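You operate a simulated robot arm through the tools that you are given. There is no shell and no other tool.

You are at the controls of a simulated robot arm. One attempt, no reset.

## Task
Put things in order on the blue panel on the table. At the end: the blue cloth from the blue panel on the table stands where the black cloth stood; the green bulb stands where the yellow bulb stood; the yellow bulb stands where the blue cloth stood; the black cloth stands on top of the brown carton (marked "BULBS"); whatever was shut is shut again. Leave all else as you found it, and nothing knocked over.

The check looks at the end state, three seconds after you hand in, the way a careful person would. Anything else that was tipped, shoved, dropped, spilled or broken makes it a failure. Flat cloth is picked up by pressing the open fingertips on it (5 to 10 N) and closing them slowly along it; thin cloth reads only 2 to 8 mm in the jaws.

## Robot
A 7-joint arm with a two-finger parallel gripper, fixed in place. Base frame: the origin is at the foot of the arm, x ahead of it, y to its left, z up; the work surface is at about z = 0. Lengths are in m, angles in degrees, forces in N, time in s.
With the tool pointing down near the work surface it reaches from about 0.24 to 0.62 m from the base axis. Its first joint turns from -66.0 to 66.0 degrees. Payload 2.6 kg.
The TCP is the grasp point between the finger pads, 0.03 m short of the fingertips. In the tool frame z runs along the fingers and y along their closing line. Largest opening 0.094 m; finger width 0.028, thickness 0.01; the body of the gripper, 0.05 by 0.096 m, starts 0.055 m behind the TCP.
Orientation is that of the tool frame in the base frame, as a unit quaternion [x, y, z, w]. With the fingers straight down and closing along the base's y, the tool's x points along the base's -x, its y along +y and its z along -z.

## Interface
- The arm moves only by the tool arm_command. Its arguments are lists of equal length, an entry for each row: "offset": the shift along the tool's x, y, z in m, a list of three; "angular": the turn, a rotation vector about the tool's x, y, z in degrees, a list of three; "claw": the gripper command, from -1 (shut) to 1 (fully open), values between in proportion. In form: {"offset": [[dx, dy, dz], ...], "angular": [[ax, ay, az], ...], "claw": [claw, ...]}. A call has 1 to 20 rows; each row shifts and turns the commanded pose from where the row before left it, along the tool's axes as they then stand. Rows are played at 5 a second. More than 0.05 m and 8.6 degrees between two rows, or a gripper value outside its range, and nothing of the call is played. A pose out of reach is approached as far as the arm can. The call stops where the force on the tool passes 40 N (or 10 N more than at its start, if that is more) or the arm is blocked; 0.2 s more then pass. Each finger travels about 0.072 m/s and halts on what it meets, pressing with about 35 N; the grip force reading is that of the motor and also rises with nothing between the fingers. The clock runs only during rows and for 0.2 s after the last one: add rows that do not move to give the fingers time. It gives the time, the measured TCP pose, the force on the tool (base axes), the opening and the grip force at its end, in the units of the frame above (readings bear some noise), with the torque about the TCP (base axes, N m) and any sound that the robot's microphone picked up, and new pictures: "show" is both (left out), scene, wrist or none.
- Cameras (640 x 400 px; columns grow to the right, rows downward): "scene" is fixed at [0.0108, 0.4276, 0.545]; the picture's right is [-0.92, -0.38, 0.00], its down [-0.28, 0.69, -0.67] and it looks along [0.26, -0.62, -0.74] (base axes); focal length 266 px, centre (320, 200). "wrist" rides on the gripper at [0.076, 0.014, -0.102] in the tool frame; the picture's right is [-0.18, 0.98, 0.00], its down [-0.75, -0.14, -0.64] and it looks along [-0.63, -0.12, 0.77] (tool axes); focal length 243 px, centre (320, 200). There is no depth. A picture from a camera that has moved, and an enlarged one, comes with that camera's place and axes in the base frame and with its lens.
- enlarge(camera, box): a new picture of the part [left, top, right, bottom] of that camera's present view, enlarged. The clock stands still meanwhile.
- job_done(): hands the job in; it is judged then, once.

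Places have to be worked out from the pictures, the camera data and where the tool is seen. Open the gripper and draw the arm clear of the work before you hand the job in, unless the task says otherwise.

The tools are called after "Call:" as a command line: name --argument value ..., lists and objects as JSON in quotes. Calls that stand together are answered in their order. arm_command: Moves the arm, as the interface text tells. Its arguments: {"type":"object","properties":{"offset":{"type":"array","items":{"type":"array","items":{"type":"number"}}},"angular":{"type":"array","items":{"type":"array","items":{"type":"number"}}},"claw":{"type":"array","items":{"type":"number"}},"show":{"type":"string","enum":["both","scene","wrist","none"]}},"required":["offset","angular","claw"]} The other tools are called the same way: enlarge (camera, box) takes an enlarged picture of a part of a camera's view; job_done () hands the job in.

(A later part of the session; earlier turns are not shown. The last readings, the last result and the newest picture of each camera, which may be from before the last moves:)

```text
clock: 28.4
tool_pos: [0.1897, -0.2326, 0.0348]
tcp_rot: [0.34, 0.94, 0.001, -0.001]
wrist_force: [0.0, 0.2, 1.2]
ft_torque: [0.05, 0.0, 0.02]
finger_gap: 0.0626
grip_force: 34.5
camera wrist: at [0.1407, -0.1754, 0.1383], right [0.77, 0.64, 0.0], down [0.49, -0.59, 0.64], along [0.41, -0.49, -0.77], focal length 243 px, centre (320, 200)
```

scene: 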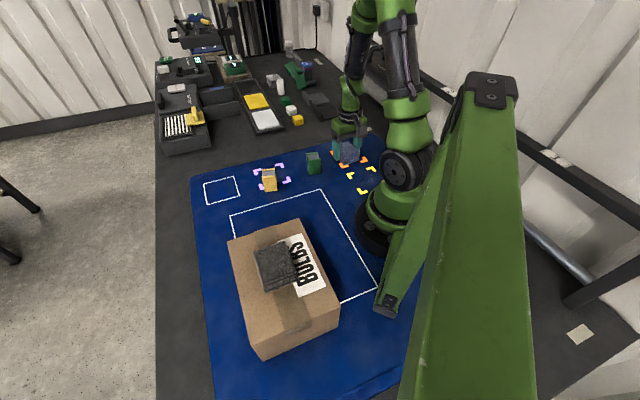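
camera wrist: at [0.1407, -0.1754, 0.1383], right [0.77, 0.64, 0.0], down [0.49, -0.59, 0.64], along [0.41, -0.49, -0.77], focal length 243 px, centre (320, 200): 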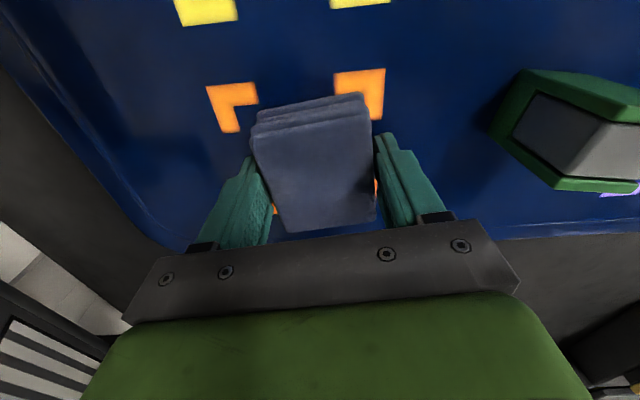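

Held at 0.063 m. I lift and carry it around via (0.34,-0.08) to above the black cloth's old place (0.293,0.093), turning to its former direction.

Call:
arm_command --offset '[[0, 0, -0.01], [0, 0, -0.035], [0, 0, -0.04], [0, 0, -0.04], [0, 0, -0.04], [-0.0035, 0.0427, 0], [-0.0035, 0.0427, 0], [-0.0035, 0.0427, 0], [-0.0035, 0.0427, 0], [-0.0035, 0.0427, 0], [0.0367, 0.0256, 0], [0.0367, 0.0256, 0], [0.0367, 0.0256, 0], [0.0367, 0.0256, 0], [0, 0, 0], [0, 0, 0], [0, 0, 0], [0, 0, 0]]' --angular '[[0, 0, 0], [0, 0, 0], [0, 0, 0], [0, 0, 0], [0, 0, 0], [0, 0, 0], [0, 0, 0], [0, 0, 0], [0, 0, 0], [0, 0, 0], [0, 0, 0], [0, 0, 0], [0, 0, 0], [0, 0, 0], [0, 0, 6.07], [0, 0, 6.07], [0, 0, 6.07], [0, 0, 0]]' --claw '[0.1, 0.1, 0.1, 0.1, 0.1, 0.1, 0.1, 0.1, 0.1, 0.1, 0.1, 0.1, 0.1, 0.1, 0.1, 0.1, 0.1, 0.1]'

```text
clock: 32.2
tool_pos: [0.2934, 0.0934, 0.1981]
tcp_rot: [0.485, 0.875, 0.001, -0.001]
wrist_force: [-0.5, -0.3, 0.4]
ft_torque: [0.0, 0.03, -0.04]
finger_gap: 0.0632
grip_force: 35.4
camera wrist: at [0.2639, 0.163, 0.3021], right [0.93, 0.37, 0.0], down [0.28, -0.71, 0.64], along [0.23, -0.6, -0.77], focal length 243 px, centre (320, 200)
```

scene: 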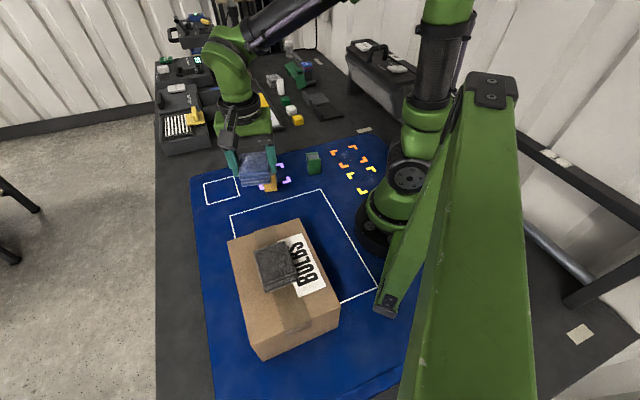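
wrist: 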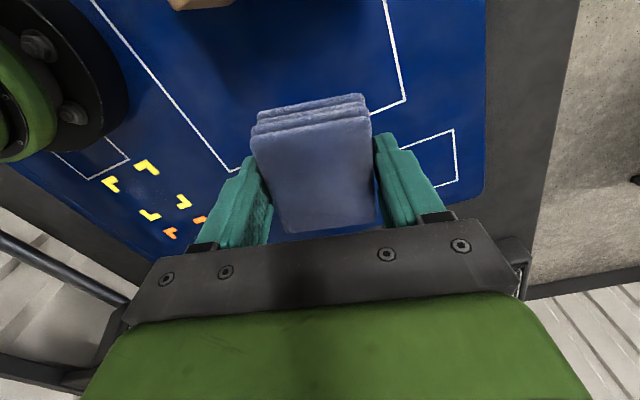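

I have the position. Something dark seems to lie within the orange marks; I look closer before setting down.

Call:
enlarge --camera "scene" --box '[290, 130, 402, 200]'

Call:
enlarge --camera "scene" --box '[200, 130, 328, 230]'

```text
5.71 times, centred on (346, 165) of scene
camera zoom: at [0.0108, 0.4276, 0.545], right [-0.92, -0.38, 0.0], down [-0.28, 0.69, -0.67], along [0.26, -0.62, -0.74], focal length 1520 px, centre (171, 400)
```

zoom: 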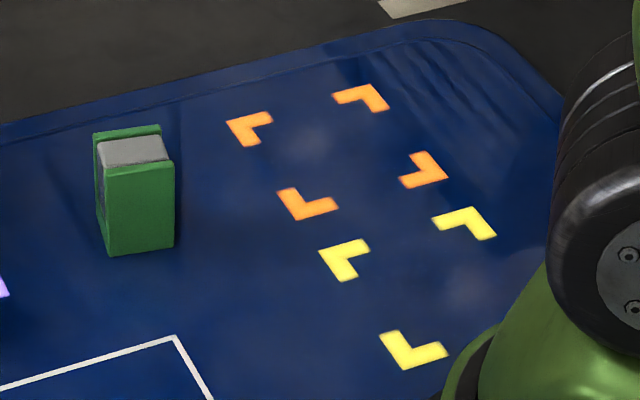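

```text
4.00 times, centred on (264, 180) of scene
camera zoom: at [0.0108, 0.4276, 0.545], right [-0.92, -0.38, 0.0], down [-0.28, 0.69, -0.67], along [0.26, -0.62, -0.74], focal length 1064 px, centre (544, 280)
```

zoom: 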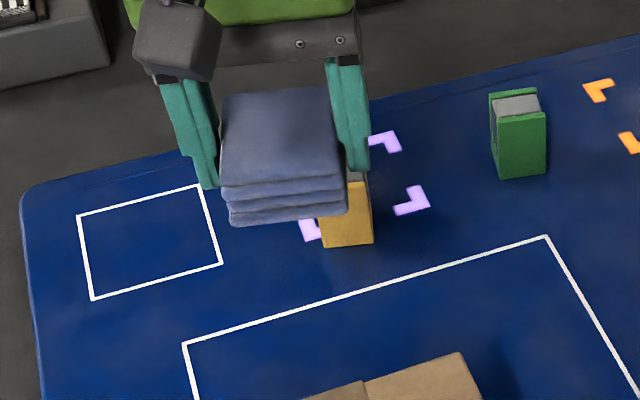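

The orange place is empty and clean. The camera box will clear the carton by about 17 mm sideways, so I descend to about 1 cm above the panel.

Call:
arm_command --offset '[[0, 0, 0.03], [0, 0, 0.03], [0, 0, 0.03], [0, 0, 0.03], [0, 0, 0.025], [0, 0, 0.01], [0, 0, 0]]' --angular '[[0, 0, 0], [0, 0, 0], [0, 0, 0], [0, 0, 0], [0, 0, 0], [0, 0, 0], [0, 0, 0]]' --claw '[0.1, 0.1, 0.1, 0.1, 0.1, 0.1, 0.1]'

```text
clock: 33.8
tool_pos: [0.292, 0.0939, 0.0444]
tcp_rot: [0.484, 0.875, 0.0, -0.001]
wrist_force: [-0.5, -0.9, -0.1]
ft_torque: [-0.03, -0.03, 0.0]
finger_gap: 0.0629
grip_force: 35.5
camera wrist: at [0.2637, 0.1637, 0.1471], right [0.93, 0.37, 0.0], down [0.28, -0.71, 0.64], along [0.23, -0.6, -0.77], focal length 243 px, centre (320, 200)
```

scene: 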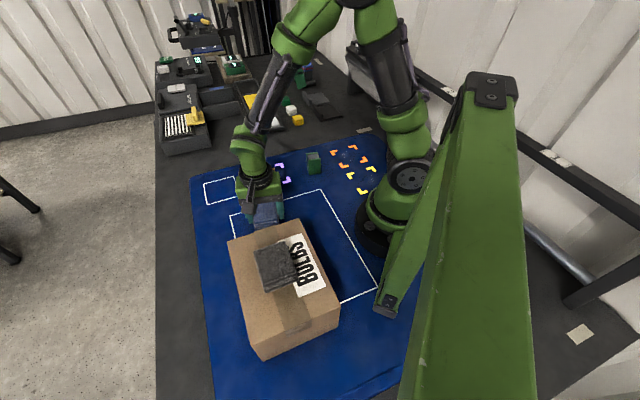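
wrist: 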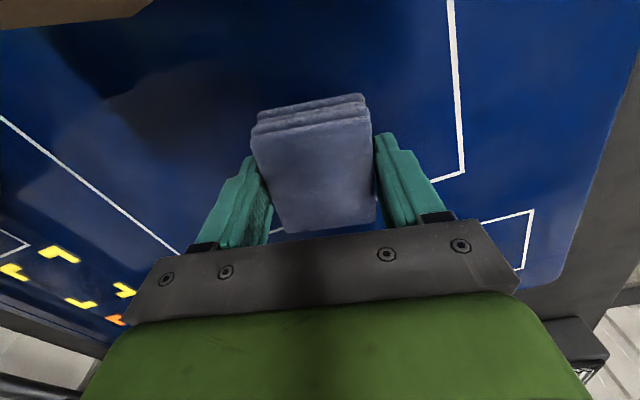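

Clear all around. I lower 8 mm slowly and read the force.

Call:
arm_command --offset '[[0, 0, 0.004], [0, 0, 0.003], [0, 0, 0.001], [0, 0, 0]]' --angular '[[0, 0, 0], [0, 0, 0], [0, 0, 0], [0, 0, 0]]' --claw '[0.1, 0.1, 0.1, 0.1]' --show "none"

```text
clock: 34.8
tool_pos: [0.2916, 0.0927, 0.0369]
tcp_rot: [0.484, 0.875, 0.0, -0.001]
wrist_force: [0.9, -0.2, -0.6]
ft_torque: [0.0, -0.03, 0.02]
finger_gap: 0.0632
grip_force: 34.9
```

No contact yet; I lower 1.5 mm more.

Call:
arm_command --offset '[[0, 0, 0.0008], [0, 0, 0.0007], [0, 0, 0]]' --angular '[[0, 0, 0], [0, 0, 0], [0, 0, 0]]' --claw '[0.1, 0.1, 0.1]' --show "none"

```text
clock: 35.6
tool_pos: [0.2926, 0.0938, 0.0351]
tcp_rot: [0.483, 0.875, 0.001, 0.001]
wrist_force: [0.2, -0.8, 8.5]
ft_torque: [-0.02, 0.05, 0.05]
finger_gap: 0.063
grip_force: 34.9
```

Light contact at 8.5 N. I open gently and then rise.

Call:
arm_command --offset '[[0, 0, 0], [0, 0, 0], [0, 0, 0], [0, 0, 0], [0, 0, 0], [0, 0, 0], [0, 0, -0.02], [0, 0, -0.04], [0, 0, -0.05], [0, 0, -0.04], [0, 0, 0]]' --angular '[[0, 0, 0], [0, 0, 0], [0, 0, 0], [0, 0, 0], [0, 0, 0], [0, 0, 0], [0, 0, 0], [0, 0, 0], [0, 0, 0], [0, 0, 0], [0, 0, 0]]' --claw '[0.3, 0.4, 0.55, 0.75, 1, 1, 1, 1, 1, 1, 1]'

Call:
enlarge --camera "wrist" --box '[240, 40, 400, 140]'

```text
clock: 38.0
tool_pos: [0.2933, 0.0915, 0.1857]
tcp_rot: [0.484, 0.875, 0.0, -0.001]
wrist_force: [0.2, 0.3, 0.1]
ft_torque: [-0.01, -0.02, 0.01]
finger_gap: 0.0939
grip_force: 0.2
camera wrist: at [0.2638, 0.1619, 0.2889], right [0.93, 0.37, 0.0], down [0.28, -0.71, 0.64], along [0.23, -0.6, -0.77], focal length 243 px, centre (320, 200)
```

scene: 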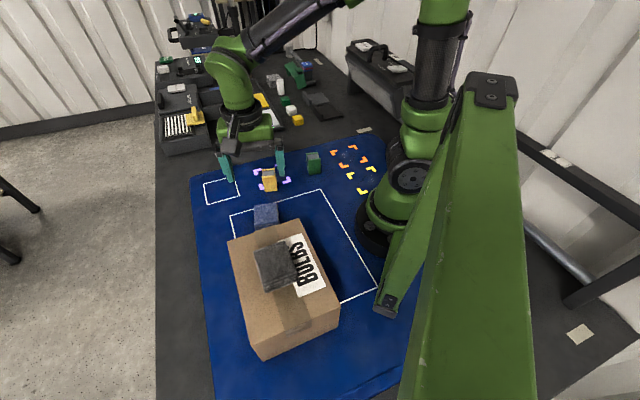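
wrist: 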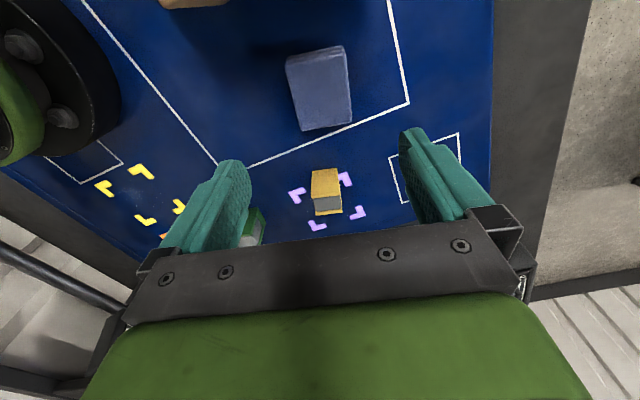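

```text
4.00 times, centred on (320, 90) of wrist
camera zoom: at [0.2638, 0.1619, 0.2889], right [0.93, 0.37, 0.0], down [0.28, -0.71, 0.64], along [0.23, -0.6, -0.77], focal length 970 px, centre (320, 640)
```

zoom: 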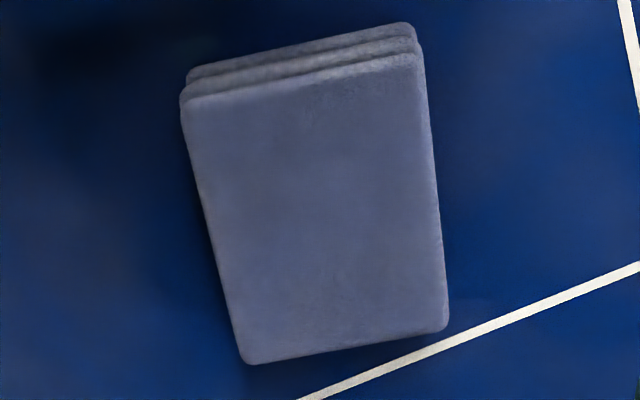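

The blue cloth is set down in the black cloth's place. Next the yellow bulb near (0.35,-0.02): I turn the fingers back by 90° so that they will close on its flat faces and move above it.

Call:
arm_command --offset '[[0, 0, 0], [0, 0, 0], [0, 0, 0], [0, 0, 0], [0, 0, 0], [0, 0, 0], [0, 0, 0], [0, 0, 0], [0, 0, 0], [0, 0, 0], [0, 0, 0], [0.0034, -0.0412, 0.003], [0.0034, -0.0412, 0.003], [0.0034, -0.0412, 0.003], [0, 0, 0]]' --angular '[[0, 0, -8.18], [0, 0, -8.18], [0, 0, -8.18], [0, 0, -8.18], [0, 0, -8.18], [0, 0, -8.18], [0, 0, -8.18], [0, 0, -8.18], [0, 0, -8.18], [0, 0, -8.18], [0, 0, -8.18], [0, 0, 0], [0, 0, 0], [0, 0, 0], [0, 0, 0]]' --claw '[1, 1, 1, 1, 1, 1, 1, 1, 1, 1, 1, 1, 1, 1, 1]'

Call:
enlarge --camera "wrist" --box '[240, 40, 400, 140]'

Call:
enlarge --camera "scene" --box '[240, 190, 304, 230]'

```text
clock: 41.2
tool_pos: [0.3504, -0.0178, 0.177]
tcp_rot: [-0.276, 0.961, 0.001, -0.001]
wrist_force: [-0.9, 0.4, -0.2]
ft_torque: [-0.05, 0.02, 0.05]
finger_gap: 0.0939
grip_force: 0.0
camera wrist: at [0.277, -0.0477, 0.2794], right [-0.37, 0.93, 0.0], down [0.71, 0.28, 0.64], along [0.6, 0.24, -0.77], focal length 243 px, centre (320, 200)
```

scene: 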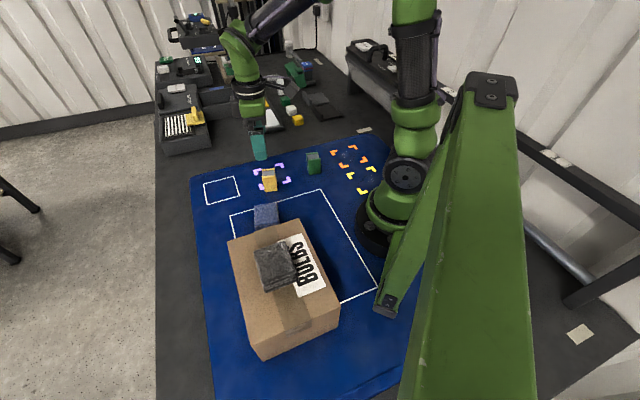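
wrist: 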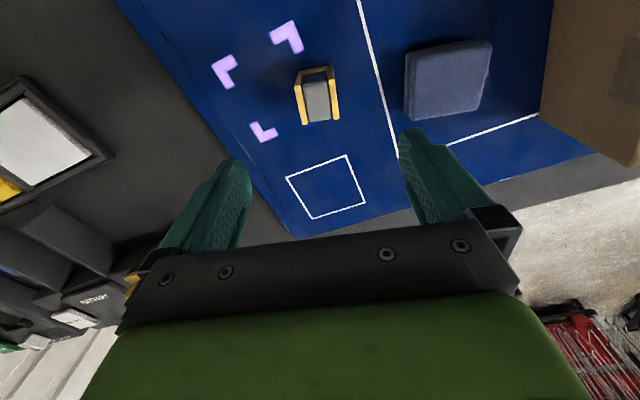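

```text
4.00 times, centred on (320, 90) of wrist
camera zoom: at [0.277, -0.0477, 0.2794], right [-0.37, 0.93, 0.0], down [0.71, 0.28, 0.64], along [0.6, 0.24, -0.77], focal length 970 px, centre (320, 640)
```

zoom: 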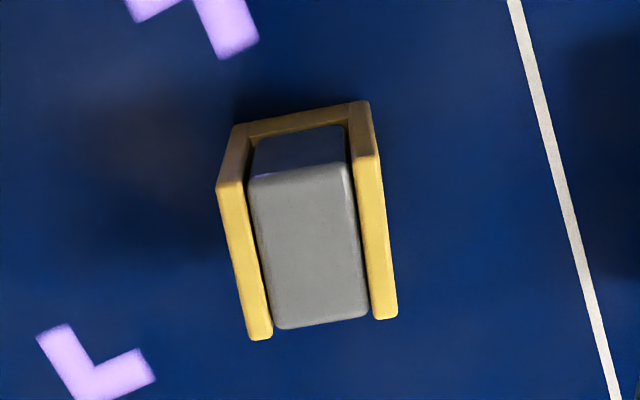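

```text
10.00 times, centred on (272, 210) of scene
camera zoom: at [0.0108, 0.4276, 0.545], right [-0.92, -0.38, 0.0], down [-0.28, 0.69, -0.67], along [0.26, -0.62, -0.74], focal length 2660 px, centre (800, 100)
```

zoom: 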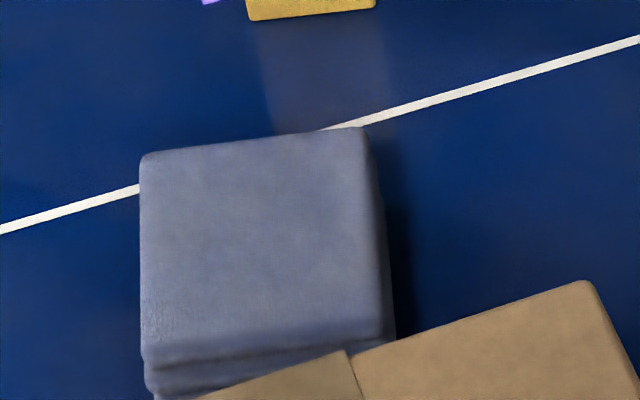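

Blue sits within ~3 mm of where black was. Yellow is at (0.3485,-0.0215), 0.035 square, aligned with the fingers. I shift and descend around it.

Call:
arm_command --offset '[[0.0036, -0.0021, 0], [0, 0, 0.035], [0, 0, 0.035], [0, 0, 0.035], [0, 0, 0.025], [0, 0, 0.009], [0, 0, 0]]' --angular '[[0, 0, 0], [0, 0, 0], [0, 0, 0], [0, 0, 0], [0, 0, 0], [0, 0, 0], [0, 0, 0]]' --claw '[1, 1, 1, 1, 1, 1, 1]'

Call:
enlarge --camera "wrist" --box '[200, 80, 440, 240]'

```text
clock: 42.8
tool_pos: [0.3482, -0.0211, 0.0354]
tcp_rot: [-0.276, 0.961, 0.001, 0.0]
wrist_force: [-0.3, -0.5, 0.4]
ft_torque: [0.01, 0.03, 0.04]
finger_gap: 0.0939
grip_force: 0.1
camera wrist: at [0.275, -0.0517, 0.1388], right [-0.37, 0.93, 0.0], down [0.71, 0.28, 0.64], along [0.6, 0.24, -0.77], focal length 243 px, centre (320, 200)
```

scene: 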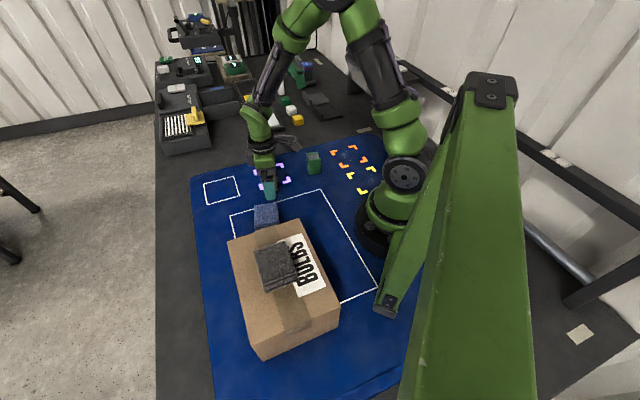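
wrist: 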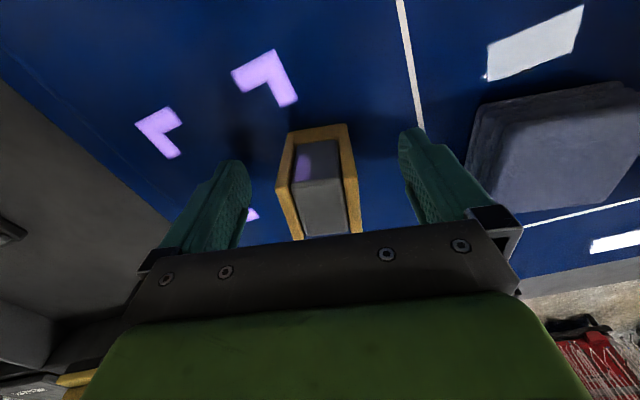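

```text
2.50 times, centred on (320, 160) of wrist
camera zoom: at [0.275, -0.0517, 0.1388], right [-0.37, 0.93, 0.0], down [0.71, 0.28, 0.64], along [0.6, 0.24, -0.77], focal length 606 px, centre (320, 300)
```

zoom: 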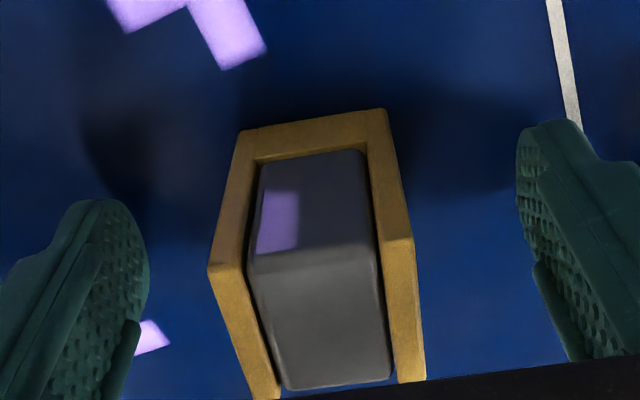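

Centred well. I close slowly on the yellow bulb's box.

Call:
arm_command --offset '[[0, 0, 0], [0, 0, 0], [0, 0, 0], [0, 0, 0], [0, 0, 0], [0, 0, 0], [0, 0, 0], [0, 0, 0], [0, 0, 0], [0, 0, 0], [0, 0, 0]]' --angular '[[0, 0, 0], [0, 0, 0], [0, 0, 0], [0, 0, 0], [0, 0, 0], [0, 0, 0], [0, 0, 0], [0, 0, 0], [0, 0, 0], [0, 0, 0], [0, 0, 0]]' --claw '[0.6, 0.3, 0.1, 0, -0.1, -0.15, -0.2, -0.25, -0.3, -0.4, -0.4]'

```text
clock: 45.2
tool_pos: [0.3481, -0.0215, 0.0356]
tcp_rot: [-0.277, 0.961, 0.0, 0.001]
wrist_force: [0.3, 0.1, -0.1]
ft_torque: [-0.03, 0.04, 0.0]
finger_gap: 0.0395
grip_force: 35.1
camera wrist: at [0.2751, -0.0517, 0.1391], right [-0.37, 0.93, 0.0], down [0.71, 0.28, 0.64], along [0.6, 0.24, -0.77], focal length 243 px, centre (320, 200)
```

scene: 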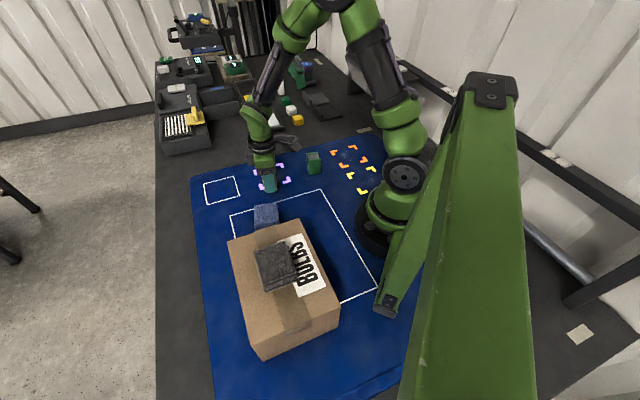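
wrist: 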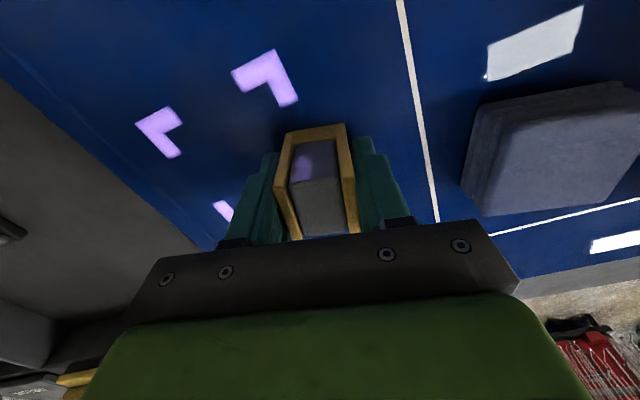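

Held at 0.0395 m. I lift, turn to the blue cloth's former direction, and carry it to above (0.190,-0.2335).

Call:
arm_command --offset '[[0, 0, -0.01], [0, 0, -0.03], [0, 0, -0.04], [0, 0, -0.04], [0, 0, -0.04], [0, 0, 0], [0, 0, 0], [0, 0, 0], [0, 0, 0], [0, 0, 0], [0, 0, 0], [0, 0, 0], [0, 0, 0], [0, 0, 0], [-0.0025, -0.044, 0], [-0.0025, -0.044, 0], [-0.0025, -0.044, 0], [-0.0025, -0.044, 0], [-0.0025, -0.044, 0], [-0.0025, -0.044, 0]]' --angular '[[0, 0, 0], [0, 0, 0], [0, 0, 0], [0, 0, 0], [0, 0, 0], [0, 0, 8], [0, 0, 8], [0, 0, 8], [0, 0, 8], [0, 0, 8], [0, 0, 8], [0, 0, 8], [0, 0, 8], [0, 0, 8], [0, 0, 0], [0, 0, 0], [0, 0, 0], [0, 0, 0], [0, 0, 0], [0, 0, 0]]' --claw '[-0.4, -0.4, -0.4, -0.4, -0.4, -0.4, -0.4, -0.4, -0.4, -0.4, -0.4, -0.4, -0.4, -0.4, -0.4, -0.4, -0.4, -0.4, -0.4, -0.4]'

```text
clock: 49.4
tool_pos: [0.1889, -0.2356, 0.1972]
tcp_rot: [0.341, 0.94, 0.001, -0.001]
wrist_force: [0.0, -0.6, -0.5]
ft_torque: [0.02, 0.03, -0.03]
finger_gap: 0.0392
grip_force: 34.9
camera wrist: at [0.1402, -0.1779, 0.2995], right [0.77, 0.64, 0.0], down [0.49, -0.59, 0.64], along [0.41, -0.49, -0.77], focal length 243 px, centre (320, 200)
```

scene: 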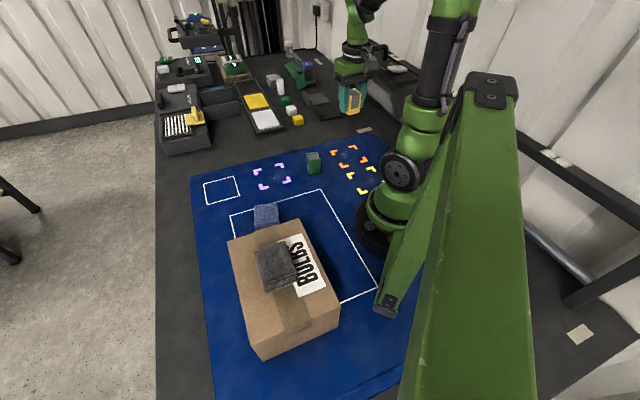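
wrist: 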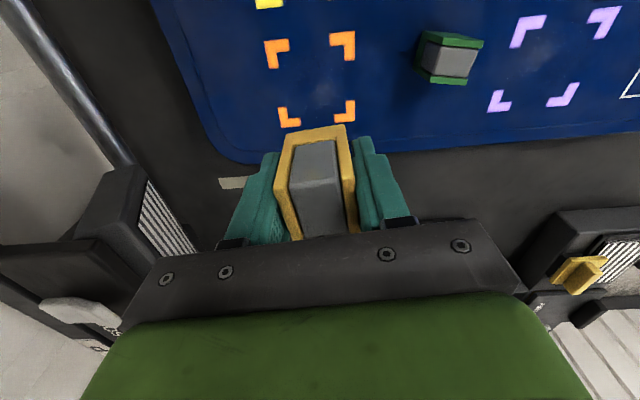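

The position matches where the blue cloth was relative to the orange marks. I descend to about 1 cm above the panel.

Call:
arm_command --offset '[[0, 0, 0.035], [0, 0, 0.035], [0, 0, 0.035], [0, 0, 0.03], [0, 0, 0.015], [0, 0, 0]]' --angular '[[0, 0, 0], [0, 0, 0], [0, 0, 0], [0, 0, 0], [0, 0, 0], [0, 0, 0]]' --claw '[-0.4, -0.4, -0.4, -0.4, -0.4, -0.4]'

```text
clock: 50.8
tool_pos: [0.1889, -0.2318, 0.0475]
tcp_rot: [0.342, 0.94, 0.0, -0.001]
wrist_force: [-0.2, -0.5, -0.3]
ft_torque: [0.01, 0.02, -0.03]
finger_gap: 0.0394
grip_force: 34.7
camera wrist: at [0.1391, -0.175, 0.1497], right [0.77, 0.64, 0.0], down [0.49, -0.59, 0.64], along [0.41, -0.49, -0.77], focal length 243 px, centre (320, 200)
```

scene: 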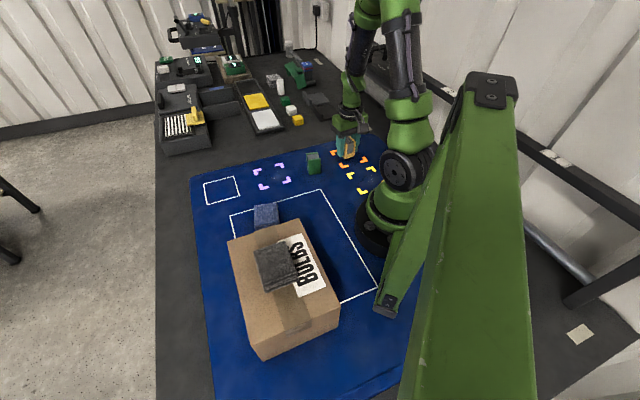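
wrist: 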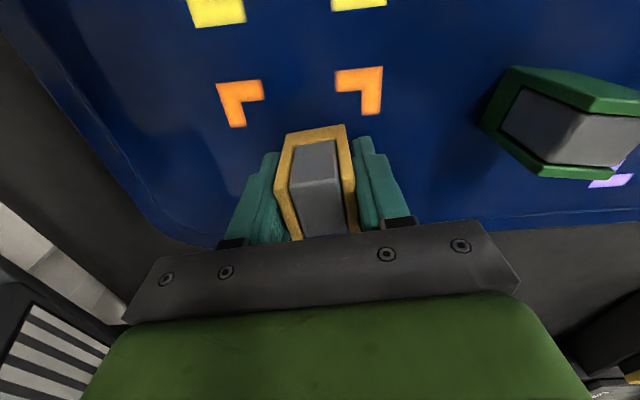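

I lower about 11 mm slowly towards contact.

Call:
arm_command --offset '[[0, 0, 0.005], [0, 0, 0.004], [0, 0, 0.0015], [0, 0, 0]]' --angular '[[0, 0, 0], [0, 0, 0], [0, 0, 0], [0, 0, 0]]' --claw '[-0.4, -0.4, -0.4, -0.4]' --show "none"

```text
clock: 51.8
tool_pos: [0.1891, -0.234, 0.036]
tcp_rot: [0.341, 0.94, 0.0, 0.0]
wrist_force: [-3.4, 4.2, 16.4]
ft_torque: [0.12, 0.11, 0.0]
finger_gap: 0.0393
grip_force: 35.3
```

Contact at 16 N. I ease off half a millimetre, open slowly and rise.

Call:
arm_command --offset '[[0, 0, -0.0006], [0, 0, 0], [0, 0, 0], [0, 0, 0], [0, 0, 0], [0, 0, 0], [0, 0, 0], [0, 0, 0], [0, 0, -0.02], [0, 0, -0.04], [0, 0, -0.05], [0, 0, -0.05], [0, 0, 0]]' --angular '[[0, 0, 0], [0, 0, 0], [0, 0, 0], [0, 0, 0], [0, 0, 0], [0, 0, 0], [0, 0, 0], [0, 0, 0], [0, 0, 0], [0, 0, 0], [0, 0, 0], [0, 0, 0], [0, 0, 0]]' --claw '[-0.4, -0.2, -0.1, 0, 0.2, 0.5, 0.9, 1, 1, 1, 1, 1, 1]'

Call:
enlarge --camera "scene" --box '[290, 130, 402, 200]'

```text
clock: 54.6
tool_pos: [0.1885, -0.233, 0.1958]
tcp_rot: [0.341, 0.94, 0.0, -0.001]
wrist_force: [0.3, -1.3, -0.1]
ft_torque: [-0.03, -0.02, 0.02]
finger_gap: 0.0939
grip_force: 0.1
camera wrist: at [0.14, -0.1754, 0.2994], right [0.77, 0.64, 0.0], down [0.49, -0.59, 0.64], along [0.41, -0.49, -0.77], focal length 243 px, centre (320, 200)
```

scene: 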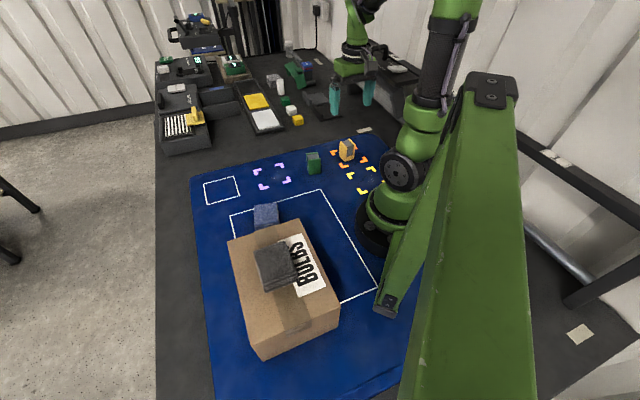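
wrist: 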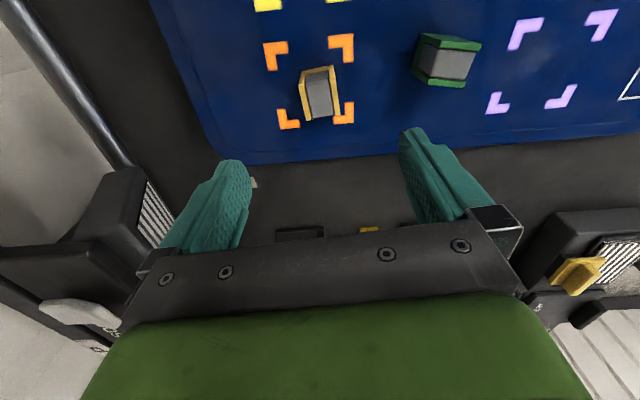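

```text
5.71 times, centred on (346, 165) of scene
camera zoom: at [0.0108, 0.4276, 0.545], right [-0.92, -0.38, 0.0], down [-0.28, 0.69, -0.67], along [0.26, -0.62, -0.74], focal length 1520 px, centre (171, 400)
```

zoom: 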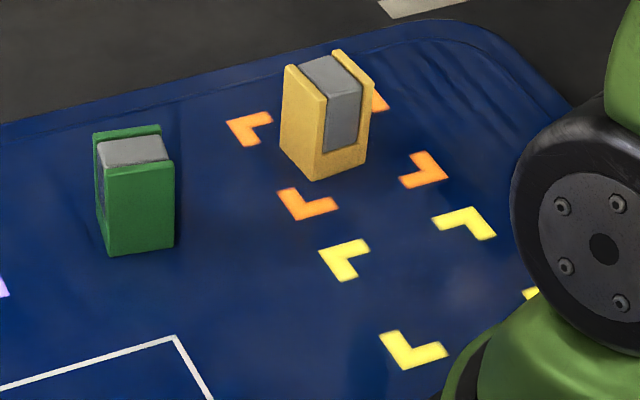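

Yellow stands upright where the blue cloth's base was. Now the green bulb near (0.265,-0.133): I turn the fingers to its flat faces and move above it.

Call:
arm_command --offset '[[0, 0, 0], [0, 0, 0], [0, 0, 0], [0, 0, 0], [0, 0, 0], [0, 0, 0], [0, 0, 0], [0, 0, 0], [0, 0, 0], [-0.0398, 0.0134, 0.006], [-0.0398, 0.0134, 0.006], [-0.0398, 0.0134, 0.006], [0, 0, 0]]' --angular '[[0, 0, -8.2], [0, 0, -8.2], [0, 0, -8.2], [0, 0, -8.2], [0, 0, -8.2], [0, 0, -8.2], [0, 0, -8.2], [0, 0, -8.2], [0, 0, -8.2], [0, 0, 0], [0, 0, 0], [0, 0, 0], [0, 0, 0]]' --claw '[1, 1, 1, 1, 1, 1, 1, 1, 1, 1, 1, 1, 1]'

Call:
enlarge --camera "wrist" --box '[240, 40, 400, 140]'

```text
clock: 57.4
tool_pos: [0.2657, -0.1359, 0.1781]
tcp_rot: [-0.292, 0.956, 0.0, 0.001]
wrist_force: [0.4, -0.3, 0.0]
ft_torque: [0.0, 0.01, 0.02]
finger_gap: 0.0938
grip_force: 0.2
camera wrist: at [0.193, -0.1672, 0.2815], right [-0.4, 0.92, 0.0], down [0.7, 0.3, 0.64], along [0.59, 0.25, -0.77], focal length 243 px, centre (320, 200)
```

scene: 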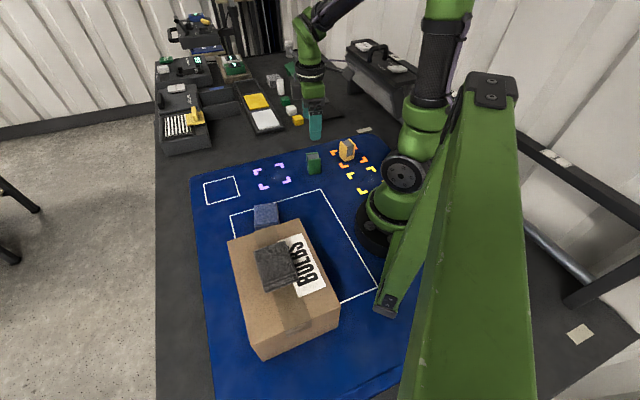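
wrist: 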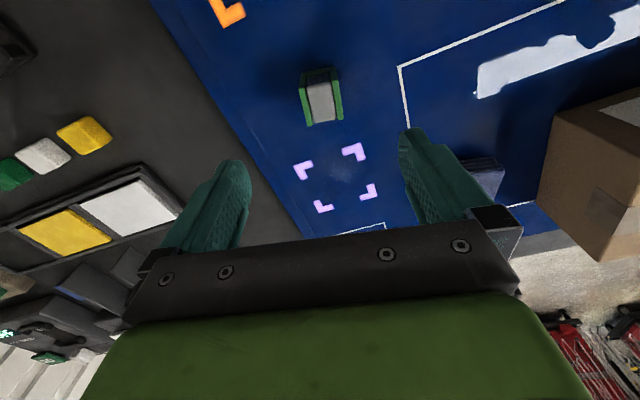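

```text
4.00 times, centred on (320, 90) of wrist
camera zoom: at [0.193, -0.1672, 0.2815], right [-0.4, 0.92, 0.0], down [0.7, 0.3, 0.64], along [0.59, 0.25, -0.77], focal length 970 px, centre (320, 640)
```

zoom: 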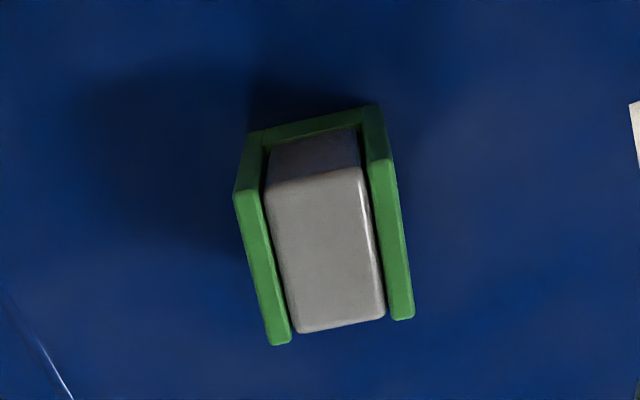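

Green is nearly under the tool (offset 2 mm / 1.4 mm) and aligned. I descend around it.

Call:
arm_command --offset '[[0.0019, 0.0014, 0], [0, 0, 0.035], [0, 0, 0.035], [0, 0, 0.035], [0, 0, 0.028], [0, 0, 0.009], [0, 0, 0]]' --angular '[[0, 0, 0], [0, 0, 0], [0, 0, 0], [0, 0, 0], [0, 0, 0], [0, 0, 0], [0, 0, 0]]' --claw '[1, 1, 1, 1, 1, 1, 1]'

Call:
enlarge --camera "wrist" --box '[200, 80, 440, 240]'

```text
clock: 59.0
tool_pos: [0.2638, -0.1333, 0.0353]
tcp_rot: [-0.291, 0.957, 0.002, 0.0]
wrist_force: [0.2, -0.5, -0.5]
ft_torque: [0.0, -0.02, 0.01]
finger_gap: 0.0941
grip_force: 0.2
camera wrist: at [0.1913, -0.1653, 0.1383], right [-0.4, 0.92, 0.0], down [0.7, 0.3, 0.64], along [0.59, 0.25, -0.77], focal length 243 px, centre (320, 200)
```

scene: 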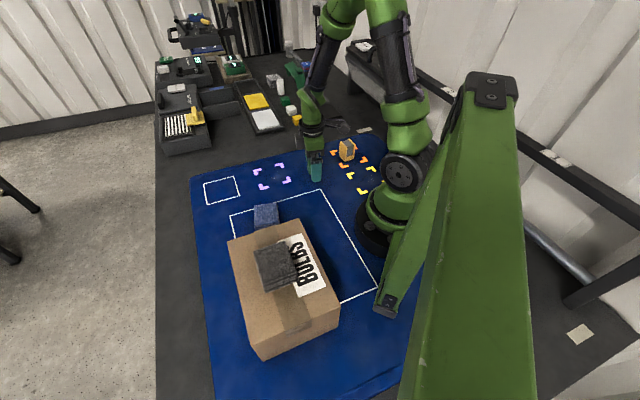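
wrist: 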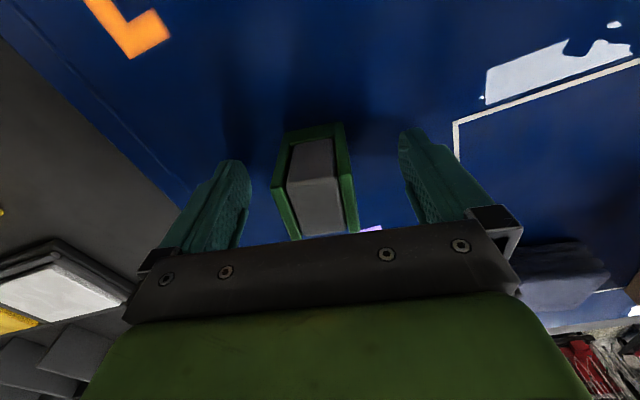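

```text
2.50 times, centred on (320, 160) of wrist
camera zoom: at [0.1913, -0.1653, 0.1383], right [-0.4, 0.92, 0.0], down [0.7, 0.3, 0.64], along [0.59, 0.25, -0.77], focal length 606 px, centre (320, 300)
```

zoom: 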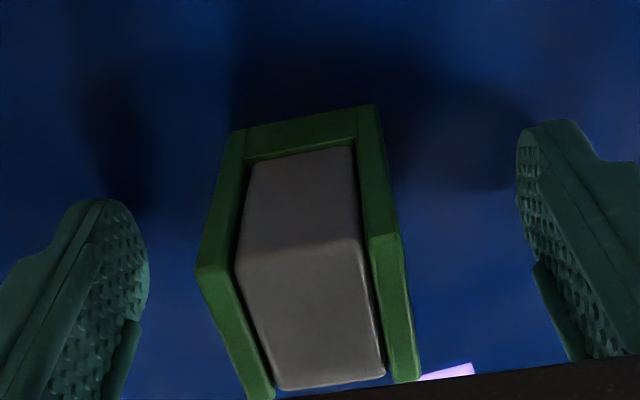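

Green is between the fingers. I close slowly on it.

Call:
arm_command --offset '[[0, 0, 0], [0, 0, 0], [0, 0, 0], [0, 0, 0], [0, 0, 0], [0, 0, 0], [0, 0, 0], [0, 0, 0], [0, 0, 0], [0, 0, 0], [0, 0, 0]]' --angular '[[0, 0, 0], [0, 0, 0], [0, 0, 0], [0, 0, 0], [0, 0, 0], [0, 0, 0], [0, 0, 0], [0, 0, 0], [0, 0, 0], [0, 0, 0], [0, 0, 0]]' --claw '[0.6, 0.3, 0.1, 0, -0.1, -0.15, -0.2, -0.25, -0.3, -0.4, -0.4]'

```text
clock: 61.4
tool_pos: [0.2622, -0.1327, 0.0357]
tcp_rot: [-0.291, 0.957, -0.001, 0.0]
wrist_force: [0.3, -0.4, 0.4]
ft_torque: [-0.02, -0.02, 0.0]
finger_gap: 0.0393
grip_force: 35.3
camera wrist: at [0.1914, -0.1653, 0.1386], right [-0.4, 0.92, 0.0], down [0.7, 0.3, 0.64], along [0.59, 0.25, -0.77], focal length 243 px, centre (320, 200)
```

scene: 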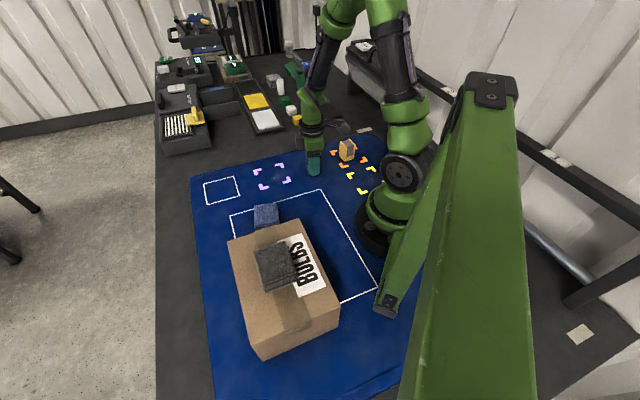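
wrist: 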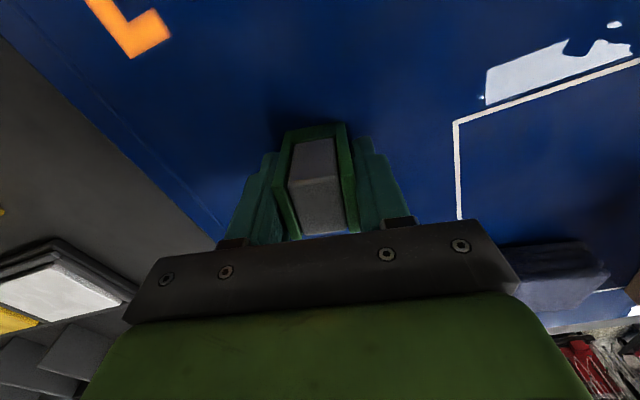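

Held at 0.0393 m. I lift and carry it to above the yellow bulb's old place (0.348,-0.021).

Call:
arm_command --offset '[[0, 0, -0.01], [0, 0, -0.03], [0, 0, -0.04], [0, 0, -0.04], [-0.0442, 0.0152, 0], [-0.0442, 0.0152, 0], [-0.0442, 0.0152, 0], [0, 0, 0], [0, 0, 0]]' --angular '[[0, 0, 0], [0, 0, 0], [0, 0, 0], [0, 0, 0], [0, 0, 0], [0, 0, 0], [0, 0, 0], [0, 0, 1.8], [0, 0, 0]]' --claw '[-0.4, -0.4, -0.4, -0.4, -0.4, -0.4, -0.4, -0.4, -0.4]'

```text
clock: 63.4
tool_pos: [0.3493, -0.0229, 0.1555]
tcp_rot: [-0.276, 0.961, 0.0, 0.0]
wrist_force: [0.9, 1.0, -0.2]
ft_torque: [-0.01, -0.03, -0.03]
finger_gap: 0.0394
grip_force: 34.6
camera wrist: at [0.2769, -0.0528, 0.2584], right [-0.37, 0.93, 0.0], down [0.71, 0.28, 0.64], along [0.6, 0.24, -0.77], focal length 243 px, centre (320, 200)
```

scene: 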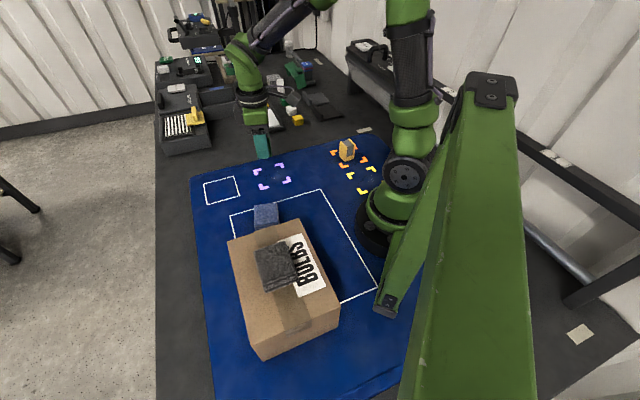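
wrist: 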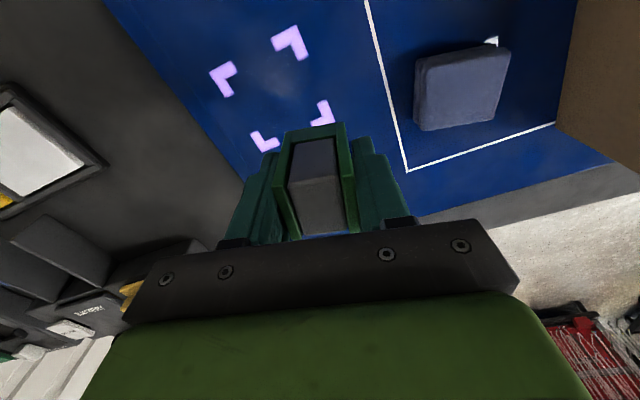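

The camera pose shows I am about 2 mm off the yellow grasp spot; I correct that and descend to about 1 cm above the panel.

Call:
arm_command --offset '[[0.001, 0.0019, 0.0], [0, 0, 0.035], [0, 0, 0.035], [0, 0, 0.025], [0, 0, 0.015], [0, 0, 0]]' --angular '[[0, 0, 0], [0, 0, 0], [0, 0, 0], [0, 0, 0], [0, 0, 0], [0, 0, 0]]' --claw '[-0.4, -0.4, -0.4, -0.4, -0.4, -0.4]'

```text
clock: 64.8
tool_pos: [0.3471, -0.0203, 0.0445]
tcp_rot: [-0.277, 0.961, 0.001, 0.0]
wrist_force: [-0.6, 0.2, 0.2]
ft_torque: [0.02, 0.01, 0.01]
finger_gap: 0.0395
grip_force: 34.8
camera wrist: at [0.2757, -0.0501, 0.1483], right [-0.37, 0.93, 0.0], down [0.71, 0.28, 0.64], along [0.6, 0.24, -0.77], focal length 243 px, centre (320, 200)
```

scene: 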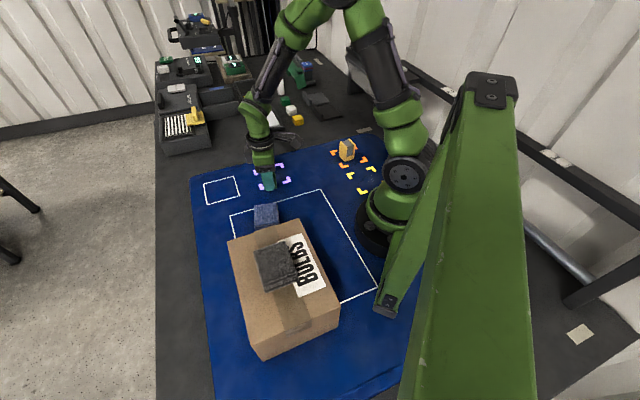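
wrist: 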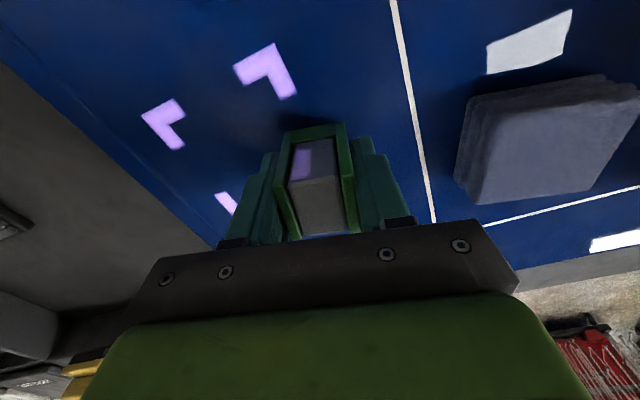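

Relations to the lavender marks match the earlier view. I lower about 9 mm.

Call:
arm_command --offset '[[0, 0, 0.004], [0, 0, 0.003], [0, 0, 0.0015], [0, 0, 0]]' --angular '[[0, 0, 0], [0, 0, 0], [0, 0, 0], [0, 0, 0]]' --claw '[-0.4, -0.4, -0.4, -0.4]' --show "none"

```text
clock: 65.8
tool_pos: [0.3469, -0.0196, 0.0377]
tcp_rot: [-0.278, 0.961, 0.0, 0.0]
wrist_force: [-0.5, 0.3, 0.2]
ft_torque: [-0.03, -0.01, 0.02]
finger_gap: 0.0394
grip_force: 35.1
```

No contact yet; 1 mm more.

Call:
arm_command --offset '[[0, 0, 0.001], [0, 0, 0]]' --angular '[[0, 0, 0], [0, 0, 0]]' --claw '[-0.4, -0.4]' --show "none"

```text
clock: 66.4
tool_pos: [0.3463, -0.0197, 0.0362]
tcp_rot: [-0.276, 0.961, 0.001, 0.0]
wrist_force: [0.4, -0.3, -0.2]
ft_torque: [0.0, 0.01, -0.02]
finger_gap: 0.0393
grip_force: 35.2
```

Still no contact; I lower another 0.8 mm.

Call:
arm_command --offset '[[0, 0, 0.0008], [0, 0, 0]]' --angular '[[0, 0, 0], [0, 0, 0]]' --claw '[-0.4, -0.4]' --show "none"

```text
clock: 67.0
tool_pos: [0.3459, -0.0209, 0.0345]
tcp_rot: [-0.276, 0.961, 0.0, -0.001]
wrist_force: [0.3, 0.0, -0.7]
ft_torque: [-0.04, 0.04, -0.04]
finger_gap: 0.0391
grip_force: 34.7
```

I lower 0.8 mm more and check again.

Call:
arm_command --offset '[[0, 0, 0.0008], [0, 0, 0]]' --angular '[[0, 0, 0], [0, 0, 0]]' --claw '[-0.4, -0.4]'

Call:
enlarge --camera "scene" --box '[240, 160, 304, 200]'

```text
clock: 67.6
tool_pos: [0.3456, -0.0202, 0.0357]
tcp_rot: [-0.275, 0.961, 0.0, 0.0]
wrist_force: [-2.8, 0.6, 10.1]
ft_torque: [0.0, 0.07, 0.01]
finger_gap: 0.0393
grip_force: 35.4
camera wrist: at [0.2743, -0.0505, 0.1385], right [-0.37, 0.93, 0.0], down [0.71, 0.28, 0.64], along [0.6, 0.24, -0.77], focal length 243 px, centre (320, 200)
```

scene: 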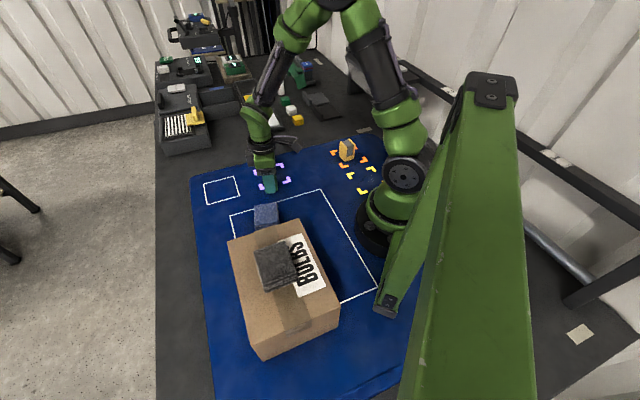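
wrist: 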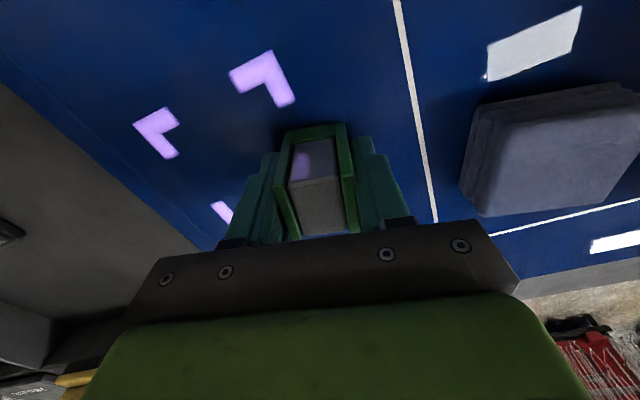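

```text
10.00 times, centred on (272, 180) of scene
camera zoom: at [0.0108, 0.4276, 0.545], right [-0.92, -0.38, 0.0], down [-0.28, 0.69, -0.67], along [0.26, -0.62, -0.74], focal length 2660 px, centre (800, 400)
```

zoom: 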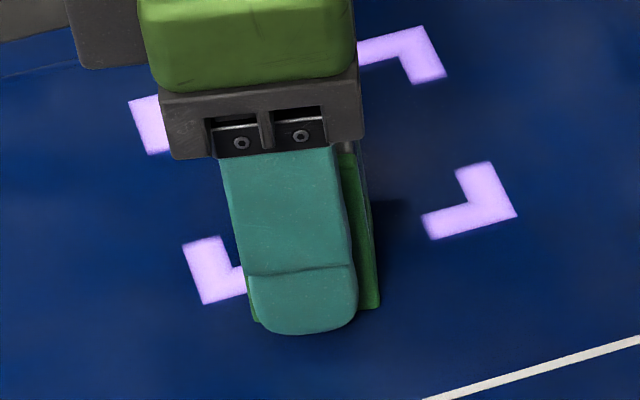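

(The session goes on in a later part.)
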